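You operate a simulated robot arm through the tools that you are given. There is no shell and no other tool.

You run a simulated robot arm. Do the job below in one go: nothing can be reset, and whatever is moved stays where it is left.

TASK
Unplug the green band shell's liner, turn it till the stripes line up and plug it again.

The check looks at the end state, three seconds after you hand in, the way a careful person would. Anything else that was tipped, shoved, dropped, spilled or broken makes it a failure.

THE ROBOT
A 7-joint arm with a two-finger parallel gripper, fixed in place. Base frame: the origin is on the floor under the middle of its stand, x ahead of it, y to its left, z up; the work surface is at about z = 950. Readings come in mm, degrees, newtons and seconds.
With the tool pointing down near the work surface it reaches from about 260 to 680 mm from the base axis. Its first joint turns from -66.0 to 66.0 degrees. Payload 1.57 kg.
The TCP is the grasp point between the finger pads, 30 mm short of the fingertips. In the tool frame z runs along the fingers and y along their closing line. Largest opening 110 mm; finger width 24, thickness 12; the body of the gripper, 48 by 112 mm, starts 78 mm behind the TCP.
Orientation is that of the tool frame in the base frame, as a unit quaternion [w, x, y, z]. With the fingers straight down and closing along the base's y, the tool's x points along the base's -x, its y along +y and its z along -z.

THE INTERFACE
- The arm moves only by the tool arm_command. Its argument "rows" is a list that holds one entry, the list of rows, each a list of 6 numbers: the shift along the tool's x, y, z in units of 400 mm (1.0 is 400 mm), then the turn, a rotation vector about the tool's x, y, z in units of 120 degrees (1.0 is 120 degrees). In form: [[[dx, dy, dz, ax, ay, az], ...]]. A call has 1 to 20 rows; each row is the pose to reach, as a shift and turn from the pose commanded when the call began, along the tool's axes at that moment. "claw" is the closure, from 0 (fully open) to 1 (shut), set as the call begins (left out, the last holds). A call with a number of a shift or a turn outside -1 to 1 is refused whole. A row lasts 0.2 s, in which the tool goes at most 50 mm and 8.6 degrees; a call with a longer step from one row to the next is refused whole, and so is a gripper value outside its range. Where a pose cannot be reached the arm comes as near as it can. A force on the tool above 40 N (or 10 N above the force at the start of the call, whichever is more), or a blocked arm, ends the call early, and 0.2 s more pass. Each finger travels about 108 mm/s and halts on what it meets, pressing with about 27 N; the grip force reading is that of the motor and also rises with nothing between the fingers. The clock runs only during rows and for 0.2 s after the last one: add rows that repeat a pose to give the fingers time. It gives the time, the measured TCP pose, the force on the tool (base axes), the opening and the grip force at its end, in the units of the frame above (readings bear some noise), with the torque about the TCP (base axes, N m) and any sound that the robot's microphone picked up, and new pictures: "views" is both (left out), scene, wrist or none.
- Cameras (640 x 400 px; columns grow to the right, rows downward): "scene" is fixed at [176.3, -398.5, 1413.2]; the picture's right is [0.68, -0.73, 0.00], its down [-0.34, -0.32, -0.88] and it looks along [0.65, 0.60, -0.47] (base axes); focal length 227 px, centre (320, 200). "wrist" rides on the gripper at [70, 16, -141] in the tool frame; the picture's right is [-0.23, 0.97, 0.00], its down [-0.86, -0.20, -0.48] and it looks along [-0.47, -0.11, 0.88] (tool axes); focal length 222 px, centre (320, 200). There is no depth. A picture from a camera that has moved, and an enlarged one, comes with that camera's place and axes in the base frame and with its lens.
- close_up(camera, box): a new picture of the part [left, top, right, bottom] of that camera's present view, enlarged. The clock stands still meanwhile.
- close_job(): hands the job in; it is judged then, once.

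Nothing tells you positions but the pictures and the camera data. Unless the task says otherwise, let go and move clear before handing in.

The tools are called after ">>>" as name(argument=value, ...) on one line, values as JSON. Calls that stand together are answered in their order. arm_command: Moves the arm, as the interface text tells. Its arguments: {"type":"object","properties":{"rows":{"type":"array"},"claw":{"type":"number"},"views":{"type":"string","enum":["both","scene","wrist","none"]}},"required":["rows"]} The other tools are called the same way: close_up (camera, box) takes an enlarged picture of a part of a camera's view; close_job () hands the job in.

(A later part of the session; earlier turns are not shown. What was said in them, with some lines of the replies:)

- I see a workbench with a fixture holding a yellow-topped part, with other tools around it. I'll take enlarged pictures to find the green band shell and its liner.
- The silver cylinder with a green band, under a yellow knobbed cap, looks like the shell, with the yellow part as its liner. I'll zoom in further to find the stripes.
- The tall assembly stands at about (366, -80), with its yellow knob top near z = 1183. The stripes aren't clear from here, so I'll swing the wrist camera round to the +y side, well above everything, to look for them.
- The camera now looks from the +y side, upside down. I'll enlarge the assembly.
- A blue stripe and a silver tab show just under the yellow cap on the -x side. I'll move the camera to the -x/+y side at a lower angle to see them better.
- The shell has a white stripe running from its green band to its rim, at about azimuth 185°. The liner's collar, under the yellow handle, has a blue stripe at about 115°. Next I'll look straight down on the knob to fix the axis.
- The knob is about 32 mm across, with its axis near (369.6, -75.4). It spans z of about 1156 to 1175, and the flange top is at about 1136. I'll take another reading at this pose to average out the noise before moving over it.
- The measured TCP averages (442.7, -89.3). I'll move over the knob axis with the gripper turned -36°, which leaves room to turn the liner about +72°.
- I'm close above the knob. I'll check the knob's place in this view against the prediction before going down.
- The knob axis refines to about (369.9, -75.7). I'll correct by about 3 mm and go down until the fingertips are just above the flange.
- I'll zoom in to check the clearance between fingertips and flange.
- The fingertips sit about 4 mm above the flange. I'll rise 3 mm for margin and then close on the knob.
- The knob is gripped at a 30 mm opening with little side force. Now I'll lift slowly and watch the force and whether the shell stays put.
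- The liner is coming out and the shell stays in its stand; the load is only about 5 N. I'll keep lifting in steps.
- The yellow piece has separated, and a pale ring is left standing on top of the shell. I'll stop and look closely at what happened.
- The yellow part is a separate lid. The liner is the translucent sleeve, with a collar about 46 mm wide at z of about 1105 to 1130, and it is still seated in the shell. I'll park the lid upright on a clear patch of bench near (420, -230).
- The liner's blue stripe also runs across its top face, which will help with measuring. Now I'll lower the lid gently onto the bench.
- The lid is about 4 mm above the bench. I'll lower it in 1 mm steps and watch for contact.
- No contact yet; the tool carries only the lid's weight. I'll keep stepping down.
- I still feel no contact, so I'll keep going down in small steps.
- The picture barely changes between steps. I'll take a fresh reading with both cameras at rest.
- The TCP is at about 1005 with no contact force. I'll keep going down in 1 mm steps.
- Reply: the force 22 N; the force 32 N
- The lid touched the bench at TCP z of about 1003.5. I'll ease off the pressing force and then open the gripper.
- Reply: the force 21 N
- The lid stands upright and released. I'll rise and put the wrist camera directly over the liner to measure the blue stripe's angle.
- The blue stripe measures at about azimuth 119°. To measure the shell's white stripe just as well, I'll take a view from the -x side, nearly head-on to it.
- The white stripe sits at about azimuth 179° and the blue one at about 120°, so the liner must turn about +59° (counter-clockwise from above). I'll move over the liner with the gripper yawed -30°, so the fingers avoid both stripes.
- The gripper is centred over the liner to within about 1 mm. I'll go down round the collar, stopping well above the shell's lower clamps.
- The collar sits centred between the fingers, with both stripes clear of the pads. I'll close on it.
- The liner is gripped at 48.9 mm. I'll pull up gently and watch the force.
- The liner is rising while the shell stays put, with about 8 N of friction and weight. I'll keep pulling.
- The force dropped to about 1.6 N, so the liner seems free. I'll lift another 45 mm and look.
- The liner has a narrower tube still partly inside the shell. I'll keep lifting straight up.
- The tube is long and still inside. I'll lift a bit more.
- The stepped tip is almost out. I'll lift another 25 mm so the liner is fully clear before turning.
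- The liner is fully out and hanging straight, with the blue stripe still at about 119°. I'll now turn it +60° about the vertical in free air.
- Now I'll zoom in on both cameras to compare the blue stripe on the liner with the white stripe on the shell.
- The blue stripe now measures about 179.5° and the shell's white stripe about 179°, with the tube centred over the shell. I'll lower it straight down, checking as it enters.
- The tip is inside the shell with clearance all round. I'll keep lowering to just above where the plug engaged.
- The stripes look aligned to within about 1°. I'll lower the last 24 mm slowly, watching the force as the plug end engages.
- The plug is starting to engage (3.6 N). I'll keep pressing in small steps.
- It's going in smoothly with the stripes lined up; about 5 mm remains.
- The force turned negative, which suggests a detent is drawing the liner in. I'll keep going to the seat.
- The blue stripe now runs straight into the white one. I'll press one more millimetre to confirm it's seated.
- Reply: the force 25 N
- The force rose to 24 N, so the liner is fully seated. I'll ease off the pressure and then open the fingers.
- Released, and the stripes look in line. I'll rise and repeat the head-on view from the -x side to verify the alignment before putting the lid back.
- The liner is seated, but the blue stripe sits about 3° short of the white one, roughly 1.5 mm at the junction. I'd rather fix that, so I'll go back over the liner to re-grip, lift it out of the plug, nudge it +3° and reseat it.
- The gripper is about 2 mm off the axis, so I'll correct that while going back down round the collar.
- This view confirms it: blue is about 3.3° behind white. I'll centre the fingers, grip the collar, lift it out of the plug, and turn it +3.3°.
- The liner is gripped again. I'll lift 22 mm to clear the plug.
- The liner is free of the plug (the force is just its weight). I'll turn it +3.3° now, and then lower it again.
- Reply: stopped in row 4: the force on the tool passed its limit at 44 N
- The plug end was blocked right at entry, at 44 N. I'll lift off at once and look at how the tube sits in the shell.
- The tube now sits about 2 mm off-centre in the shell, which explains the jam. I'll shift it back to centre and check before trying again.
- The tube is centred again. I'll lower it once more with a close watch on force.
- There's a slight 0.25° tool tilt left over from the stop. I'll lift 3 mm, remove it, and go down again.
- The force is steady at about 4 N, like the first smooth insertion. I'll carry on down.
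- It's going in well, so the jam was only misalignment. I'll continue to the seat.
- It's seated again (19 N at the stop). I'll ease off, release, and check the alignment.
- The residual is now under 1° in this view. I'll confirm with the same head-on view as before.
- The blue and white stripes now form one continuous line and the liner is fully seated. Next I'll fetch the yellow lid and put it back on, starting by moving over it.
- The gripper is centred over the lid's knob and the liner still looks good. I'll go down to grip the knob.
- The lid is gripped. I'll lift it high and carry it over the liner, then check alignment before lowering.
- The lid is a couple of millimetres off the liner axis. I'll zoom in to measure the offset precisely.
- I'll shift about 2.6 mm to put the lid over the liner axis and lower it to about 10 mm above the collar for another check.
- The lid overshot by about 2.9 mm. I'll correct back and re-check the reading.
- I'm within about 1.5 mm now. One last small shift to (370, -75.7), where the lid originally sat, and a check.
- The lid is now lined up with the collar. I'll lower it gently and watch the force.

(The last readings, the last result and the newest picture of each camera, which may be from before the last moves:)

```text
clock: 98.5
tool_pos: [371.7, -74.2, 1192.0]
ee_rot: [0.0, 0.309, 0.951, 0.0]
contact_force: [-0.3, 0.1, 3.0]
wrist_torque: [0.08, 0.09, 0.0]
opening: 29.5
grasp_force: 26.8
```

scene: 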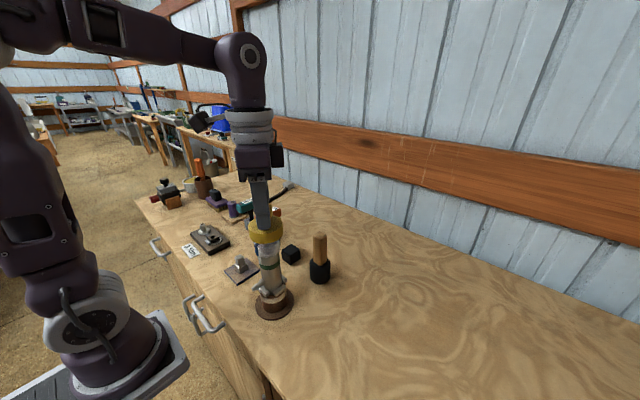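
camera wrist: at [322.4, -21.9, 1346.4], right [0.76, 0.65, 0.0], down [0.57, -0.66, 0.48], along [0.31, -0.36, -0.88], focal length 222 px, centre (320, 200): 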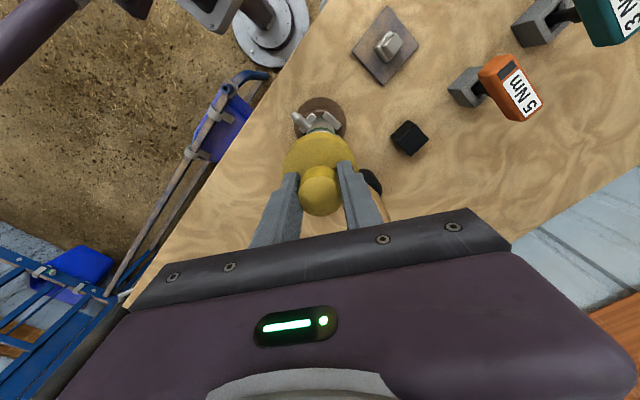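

Light contact has begun (3 N), with a torque that suggests the rim touches on one side. I'll check the camera pose before going further.

>>> arm_command(rows=[[[0, 0, -0.004, 0, 0, 0], [0, 0, -0.004, 0, 0, 0]]])

>>> close_up(camera="scene", box=[245, 200, 300, 275])

>>> close_up(camera="wrist", box=[280, 85, 360, 180])

```text
clock: 99.1
tool_pos: [368.7, -74.7, 1194.3]
ee_rot: [0.0, 0.309, 0.951, 0.0]
contact_force: [0.3, 0.2, -0.3]
wrist_torque: [0.0, 0.0, -0.03]
opening: 29.8
grasp_force: 27.3
camera wrist: at [322.2, -21.1, 1335.2], right [0.76, 0.65, 0.0], down [0.57, -0.66, 0.48], along [0.31, -0.36, -0.88], focal length 222 px, centre (320, 200)
```

scene: 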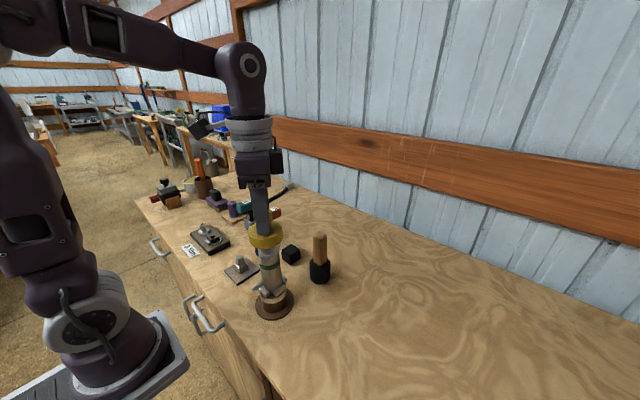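
wrist: 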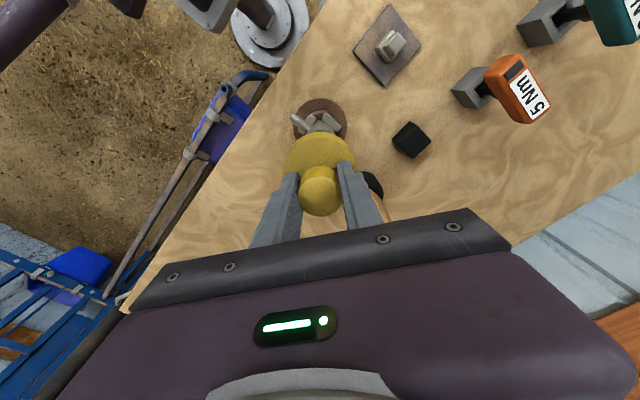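

```text
5.33 times, centred on (272, 238) of scene
camera zoom: at [176.3, -398.5, 1413.2], right [0.68, -0.73, 0.0], down [-0.34, -0.32, -0.88], along [0.65, 0.6, -0.47], focal length 1212 px, centre (573, 0)
```

zoom: 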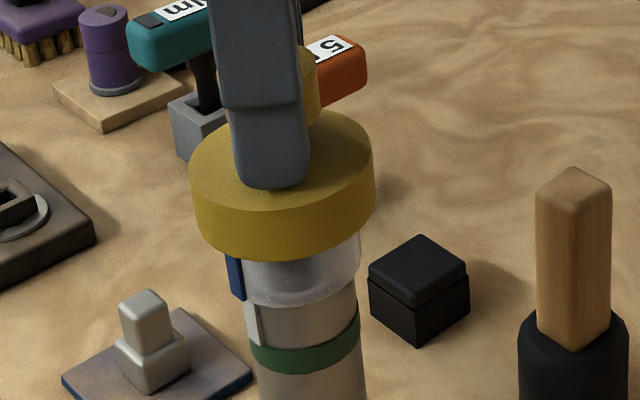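

```text
4.21 times, centred on (320, 132) of wrist
camera zoom: at [322.2, -21.1, 1335.2], right [0.76, 0.65, 0.0], down [0.57, -0.66, 0.48], along [0.31, -0.36, -0.88], focal length 935 px, centre (320, 484)
```

zoom: 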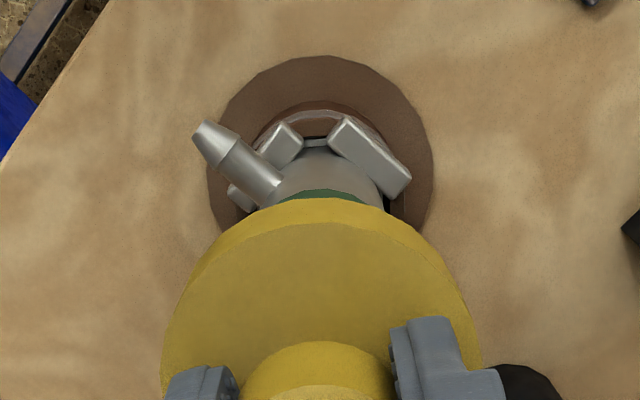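

The alignment looks right to within half a millimetre, and the lid came off with about 4 N of friction, so this may be its normal fit. I'll press on gently in 1 mm steps.

>>> arm_command(rows=[[[0, 0, 0.004, 0, 0, 0]]], views="none")

>>> arm_command(rows=[[[0, 0, 0.002, 0, 0, 0]]], views="none")

```text
clock: 99.5
tool_pos: [369.9, -75.2, 1192.5]
ee_rot: [0.0, 0.309, 0.951, 0.0]
contact_force: [1.3, 0.4, -0.3]
wrist_torque: [0.03, -0.02, -0.04]
opening: 29.5
grasp_force: 26.5
```

```text
clock: 99.9
tool_pos: [369.9, -75.1, 1190.6]
ee_rot: [0.001, 0.309, 0.951, 0.0]
contact_force: [-0.4, -0.3, 0.2]
wrist_torque: [0.03, 0.03, 0.01]
opening: 29.7
grasp_force: 26.9
```

No resistance now, so the lid is passing over the collar. I'll continue down.

>>> arm_command(rows=[[[0, 0, 0.0025, 0, 0, 0], [0, 0, 0.005, 0, 0, 0]]], views="none")

>>> arm_command(rows=[[[0, 0, 0.0025, 0, 0, 0], [0, 0, 0.005, 0, 0, 0]]], views="none")

>>> arm_command(rows=[[[0, 0, 0.0025, 0, 0, 0], [0, 0, 0.005, 0, 0, 0]]], views="scene")

>>> close_up(camera="scene", box=[245, 200, 300, 275])

```text
clock: 100.5
tool_pos: [369.5, -75.3, 1189.8]
ee_rot: [0.001, 0.31, 0.951, 0.0]
contact_force: [-0.9, 1.6, 0.0]
wrist_torque: [0.08, 0.04, 0.02]
opening: 29.5
grasp_force: 27.3
```

```text
clock: 101.1
tool_pos: [370.1, -75.2, 1187.5]
ee_rot: [0.001, 0.308, 0.951, 0.0]
contact_force: [-0.4, 0.6, -0.2]
wrist_torque: [0.04, 0.02, 0.03]
opening: 29.4
grasp_force: 26.7
```

```text
clock: 101.7
tool_pos: [371.2, -75.7, 1186.2]
ee_rot: [0.002, 0.309, 0.951, 0.0]
contact_force: [0.1, 0.3, -1.2]
wrist_torque: [0.03, -0.01, 0.02]
opening: 29.7
grasp_force: 27.2
```

scene: 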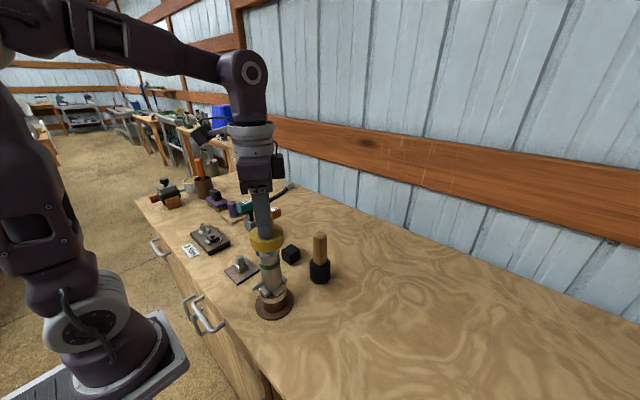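

```text
5.33 times, centred on (272, 238) of scene
camera zoom: at [176.3, -398.5, 1413.2], right [0.68, -0.73, 0.0], down [-0.34, -0.32, -0.88], along [0.65, 0.6, -0.47], focal length 1212 px, centre (573, 0)
```

zoom: 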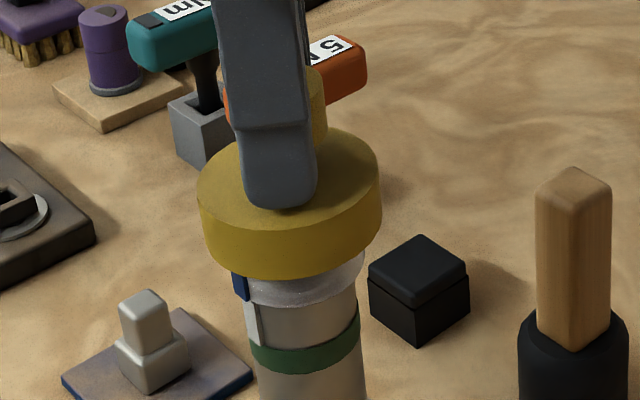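

The lid is sliding down over the collar freely. I'll continue to its seat.

>>> arm_command(rows=[[[0, 0, 0.0025, 0, 0, 0], [0, 0, 0.005, 0, 0, 0]]], views="none")

>>> arm_command(rows=[[[0, 0, 0.0025, 0, 0, 0], [0, 0, 0.005, 0, 0, 0]]], views="none")

>>> arm_command(rows=[[[0, 0, 0.0025, 0, 0, 0], [0, 0, 0.005, 0, 0, 0]]], views="none")

>>> arm_command(rows=[[[0, 0, 0.0025, 0, 0, 0], [0, 0, 0.005, 0, 0, 0]]], views="none")

```text
clock: 102.3
tool_pos: [369.6, -77.5, 1184.3]
ee_rot: [0.001, 0.309, 0.951, 0.001]
contact_force: [0.6, 0.5, 0.3]
wrist_torque: [-0.01, -0.02, 0.02]
opening: 29.6
grasp_force: 26.9
```

```text
clock: 102.9
tool_pos: [368.6, -77.0, 1183.3]
ee_rot: [0.0, 0.309, 0.951, -0.001]
contact_force: [2.7, 2.9, 1.0]
wrist_torque: [0.17, -0.13, -0.01]
opening: 29.4
grasp_force: 27.1
```

```text
clock: 103.5
tool_pos: [370.6, -76.7, 1180.0]
ee_rot: [0.0, 0.309, 0.951, -0.001]
contact_force: [-0.5, 0.1, -2.3]
wrist_torque: [-0.02, 0.03, 0.01]
opening: 29.7
grasp_force: 27.0
```

```text
clock: 104.1
tool_pos: [370.3, -77.7, 1177.3]
ee_rot: [0.001, 0.309, 0.951, 0.0]
contact_force: [-1.1, -0.4, -1.7]
wrist_torque: [-0.01, 0.03, 0.02]
opening: 29.6
grasp_force: 27.0
```

>>> arm_command(rows=[[[0, 0, 0.0025, 0, 0, 0]]], views="none")

>>> arm_command(rows=[[[0, 0, 0.0025, 0, 0, 0]]], views="none")

>>> arm_command(rows=[[[0, 0, 0.0025, 0, 0, 0]]], views="scene")

>>> close_up(camera="scene", box=[245, 205, 300, 280])

```text
clock: 104.5
tool_pos: [369.4, -75.6, 1176.9]
ee_rot: [0.001, 0.308, 0.951, 0.0]
contact_force: [-0.1, 0.1, -0.4]
wrist_torque: [-0.01, -0.02, 0.01]
opening: 29.6
grasp_force: 27.5
```

```text
clock: 104.9
tool_pos: [370.0, -76.9, 1175.8]
ee_rot: [0.001, 0.309, 0.951, 0.0]
contact_force: [0.6, -2.4, 1.4]
wrist_torque: [-0.09, -0.08, -0.04]
opening: 29.4
grasp_force: 26.6
```

```text
clock: 105.3
tool_pos: [369.2, -75.4, 1174.0]
ee_rot: [0.001, 0.31, 0.951, -0.001]
contact_force: [-2.2, -1.4, 23.1]
wrist_torque: [-0.04, 0.04, -0.02]
opening: 29.7
grasp_force: 27.1
```

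scene: 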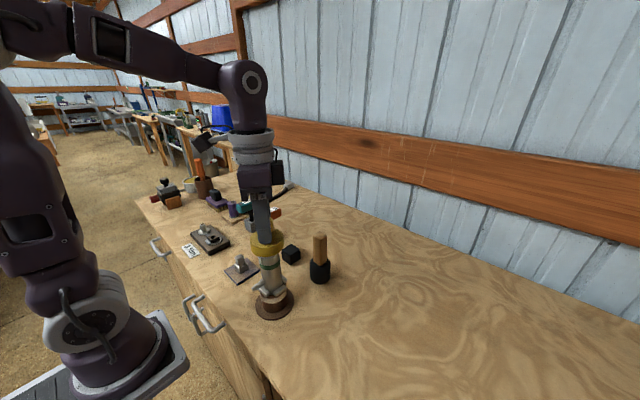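

```text
5.33 times, centred on (272, 242) of scene
camera zoom: at [175.9, -398.5, 1413.2], right [0.68, -0.73, 0.0], down [-0.34, -0.32, -0.88], along [0.65, 0.6, -0.47], focal length 1212 px, centre (573, -27)
```

zoom: 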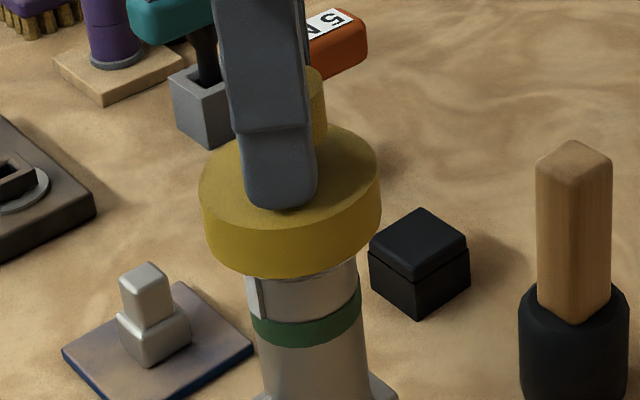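

The lid is seated at its original height (23 N at the stop). I'll ease off the force and release.

>>> arm_command(rows=[[[0, 0, -0.002, 0, 0, 0], [0, 0, -0.002, 0, 0, 0]]], views="none")

```text
clock: 105.9
tool_pos: [370.3, -75.0, 1175.3]
ee_rot: [0.0, 0.309, 0.951, 0.0]
contact_force: [0.8, -1.5, 3.5]
wrist_torque: [-0.15, -0.17, 0.0]
opening: 29.6
grasp_force: 26.4
```

>>> arm_command(rows=[[[0, 0, 0, 0, 0, 0], [0, 0, 0, 0, 0, 0], [0, 0, 0, 0, 0, 0], [0, 0, 0, 0, 0, 0]]], claw=0.1)

>>> close_up(camera="scene", box=[240, 205, 305, 325])

>>> close_up(camera="wrist", box=[240, 90, 400, 240])

```text
clock: 106.9
tool_pos: [370.0, -75.5, 1175.4]
ee_rot: [0.001, 0.309, 0.951, 0.0]
contact_force: [0.0, 0.3, 0.1]
wrist_torque: [-0.03, 0.01, 0.0]
opening: 99.1
grasp_force: 0.0
camera wrist: at [322.2, -21.5, 1316.1], right [0.76, 0.65, 0.0], down [0.57, -0.66, 0.48], along [0.31, -0.36, -0.88], focal length 222 px, centre (320, 200)
```

scene: 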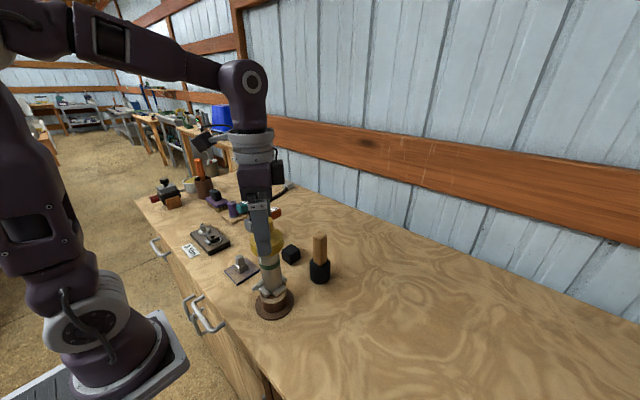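
wrist: 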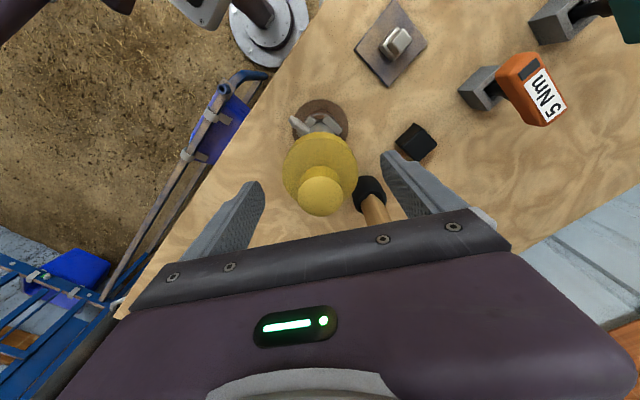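

```text
3.33 times, centred on (272, 265) of scene
camera zoom: at [176.2, -398.5, 1413.2], right [0.68, -0.73, 0.0], down [-0.34, -0.32, -0.88], along [0.65, 0.6, -0.47], focal length 758 px, centre (478, -17)
```

zoom: 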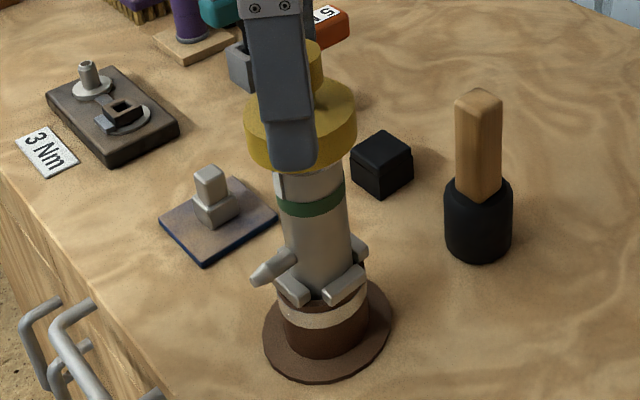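

```text
2.67 times, centred on (320, 165) of wrist
camera zoom: at [322.2, -21.5, 1316.1], right [0.76, 0.65, 0.0], down [0.57, -0.66, 0.48], along [0.31, -0.36, -0.88], focal length 592 px, centre (320, 293)
```

zoom: 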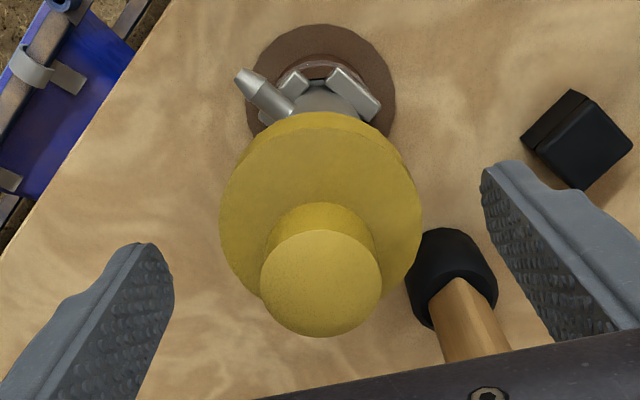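

The lid is back on and released. I'll rise straight up, move clear, and take a last head-on look at the stripes.

>>> arm_command(rows=[[[0, 0, -0.03, 0, 0, 0], [0, 0, -0.1, 0, 0, 0], [0, 0, -0.19, 0, 0, 0], [0, 0, -0.28, 0, 0, 0], [0, 0, -0.36, 0, 0, 0], [0.0192, -0.0218, -0.3167, -0.0087, -0.0269, -0.0495], [0.0383, -0.0437, -0.2733, -0.0174, -0.0537, -0.099], [0.0575, -0.0655, -0.23, -0.0262, -0.0806, -0.1485], [0.0766, -0.0873, -0.1867, -0.0349, -0.1074, -0.1979], [0.0958, -0.1092, -0.1433, -0.0436, -0.1343, -0.2474], [0.1149, -0.131, -0.1, -0.0523, -0.1611, -0.2969], [0.1149, -0.131, -0.1, -0.0523, -0.1611, -0.2969]]])

>>> close_up(camera="wrist", box=[300, 120, 370, 215])

>>> close_up(camera="scene", box=[240, 205, 305, 325])

```text
clock: 109.5
tool_pos: [303.0, -89.0, 1214.0]
ee_rot: [0.174, -0.001, 0.985, 0.0]
contact_force: [-0.3, -0.1, 0.3]
wrist_torque: [0.0, -0.01, 0.01]
opening: 99.3
grasp_force: 0.0
camera wrist: at [188.8, -72.6, 1323.5], right [0.21, 0.97, 0.08], down [0.64, -0.2, 0.74], along [0.74, -0.11, -0.66], focal length 222 px, centre (320, 200)
```

scene: 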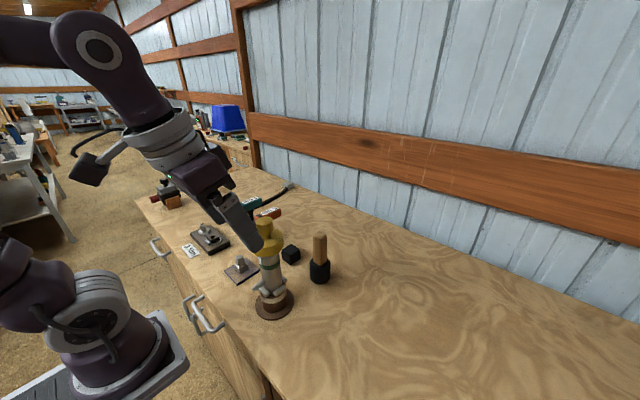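
wrist: 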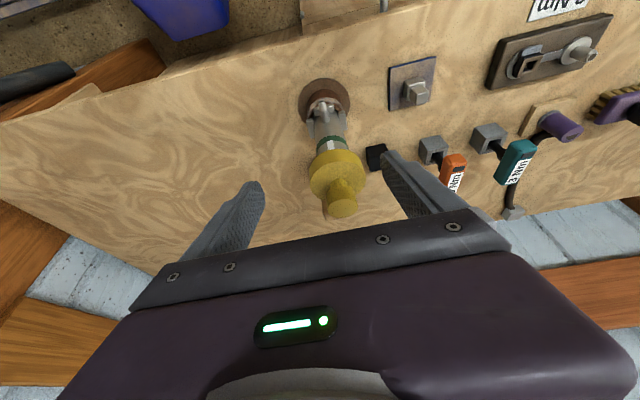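

```text
4.21 times, centred on (335, 168) of wrist
camera zoom: at [188.8, -72.6, 1323.5], right [0.21, 0.97, 0.08], down [0.64, -0.2, 0.74], along [0.74, -0.11, -0.66], focal length 935 px, centre (257, 337)
```

zoom: 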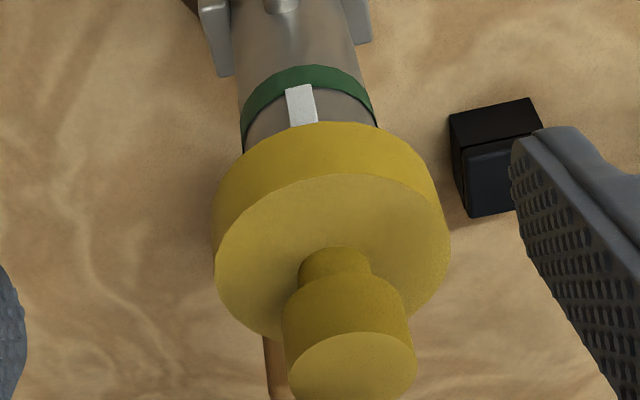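

```text
3.33 times, centred on (272, 265) of scene
camera zoom: at [176.2, -398.5, 1413.2], right [0.68, -0.73, 0.0], down [-0.34, -0.32, -0.88], along [0.65, 0.6, -0.47], focal length 758 px, centre (478, -17)
```

zoom: 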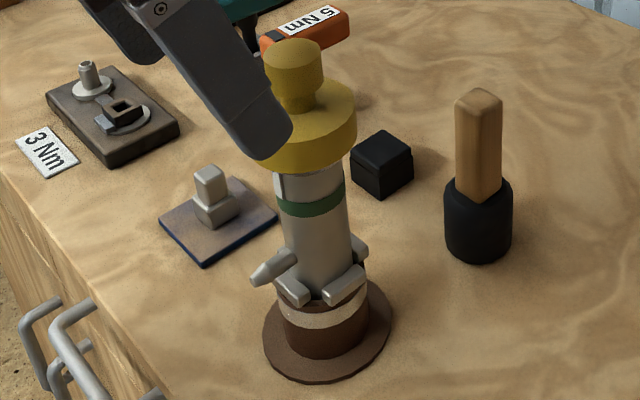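

Everything is in place. As a last check that the liner didn't turn while the lid went on, I'll take the low view from the -x/+y side, where the blue tab showed below the lid.

>>> arm_command(rows=[[[0.0168, 0.0367, -0.0013, 0.0244, -0.0079, 0.0576], [0.0337, 0.0733, -0.0025, 0.0489, -0.0158, 0.1151], [0.0505, 0.11, -0.0038, 0.0733, -0.0238, 0.1727], [0.0673, 0.1467, -0.005, 0.0977, -0.0317, 0.2303], [0.0842, 0.1833, -0.0063, 0.1222, -0.0396, 0.2878], [0.101, 0.22, -0.0075, 0.1466, -0.0475, 0.3454], [0.101, 0.22, -0.0075, 0.1466, -0.0475, 0.3454]]])

>>> close_up(camera="wrist", box=[310, 135, 375, 200])

>>> close_up(camera="scene", box=[130, 150, 350, 330])

```text
clock: 111.1
tool_pos: [261.7, -3.9, 1205.6]
ee_rot: [0.208, 0.375, 0.899, -0.087]
contact_force: [0.2, 1.1, 0.1]
wrist_torque: [0.02, -0.01, 0.01]
opening: 99.0
grasp_force: 0.1
camera wrist: at [185.1, 95.4, 1300.5], right [0.83, 0.54, 0.1], down [0.25, -0.54, 0.81], along [0.49, -0.65, -0.58], focal length 222 px, centre (320, 200)
```

scene: 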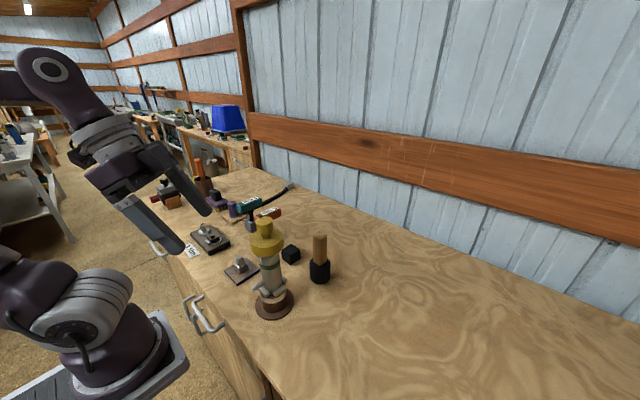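
wrist: 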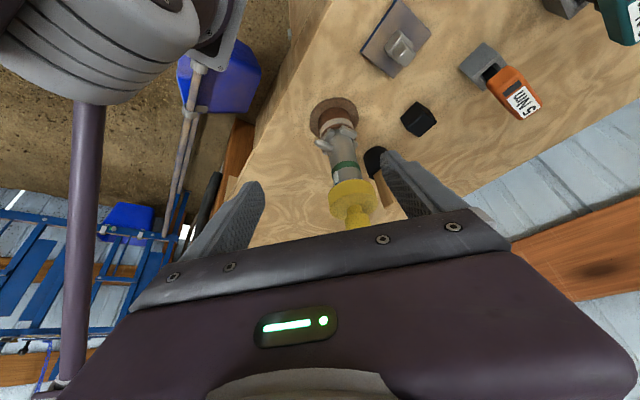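

```text
6.15 times, centred on (342, 168) of wrist
camera zoom: at [185.1, 95.4, 1300.5], right [0.83, 0.54, 0.1], down [0.25, -0.54, 0.81], along [0.49, -0.65, -0.58], focal length 1367 px, centre (182, 400)
```

zoom: 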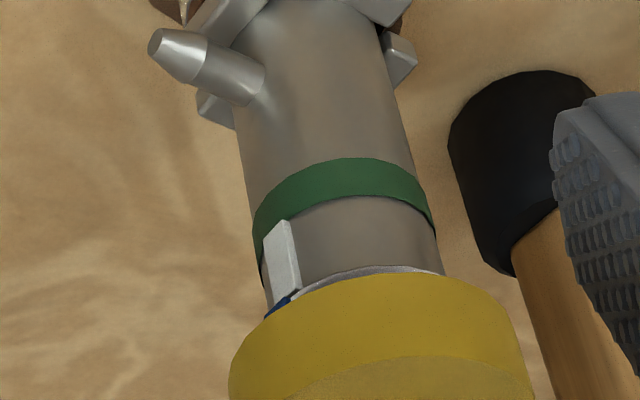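

```text
2.22 times, centred on (240, 240) of scene
camera zoom: at [176.3, -398.5, 1413.2], right [0.68, -0.73, 0.0], down [-0.34, -0.32, -0.88], along [0.65, 0.6, -0.47], focal length 505 px, centre (498, 111)
```

zoom: 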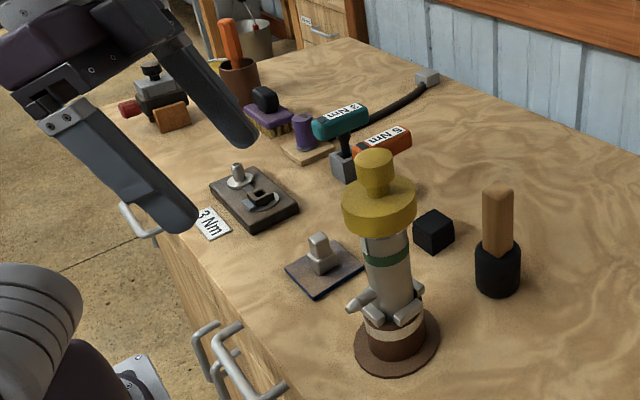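

The blue tab now meets the end of the white stripe just below the lid. The liner is fully seated, the lid is back on, nothing else has moved and the arm is clear. I'm handing the job in.

>>> close_job()

```text
The job is handed in.
```

The green band shell's liner has been unplugged, turned and plugged back in, and its blue stripe now lines up with the shell's white stripe. I measured the remaining offset at about 1–2°.

- **Lid:** the liner was under a separate yellow lid, so I lifted that off first, stood it upright on a clear patch of bench, and put it back on at the end.
- **Turn:** I pulled the liner right out and turned it about 60°. After plugging it in, it was still about 3° short. I lifted it just clear of its plug, turned it that last bit and seated it again.
- **Jam:** on that second try the liner stopped at the plug's entry, with a force of 44 N, because it had drifted off-centre. I lifted it, re-centred it, and it then went in smoothly and seated.

In the last pictures the stripes meet below the lid, the other things on the bench look undisturbed, and the arm is clear.
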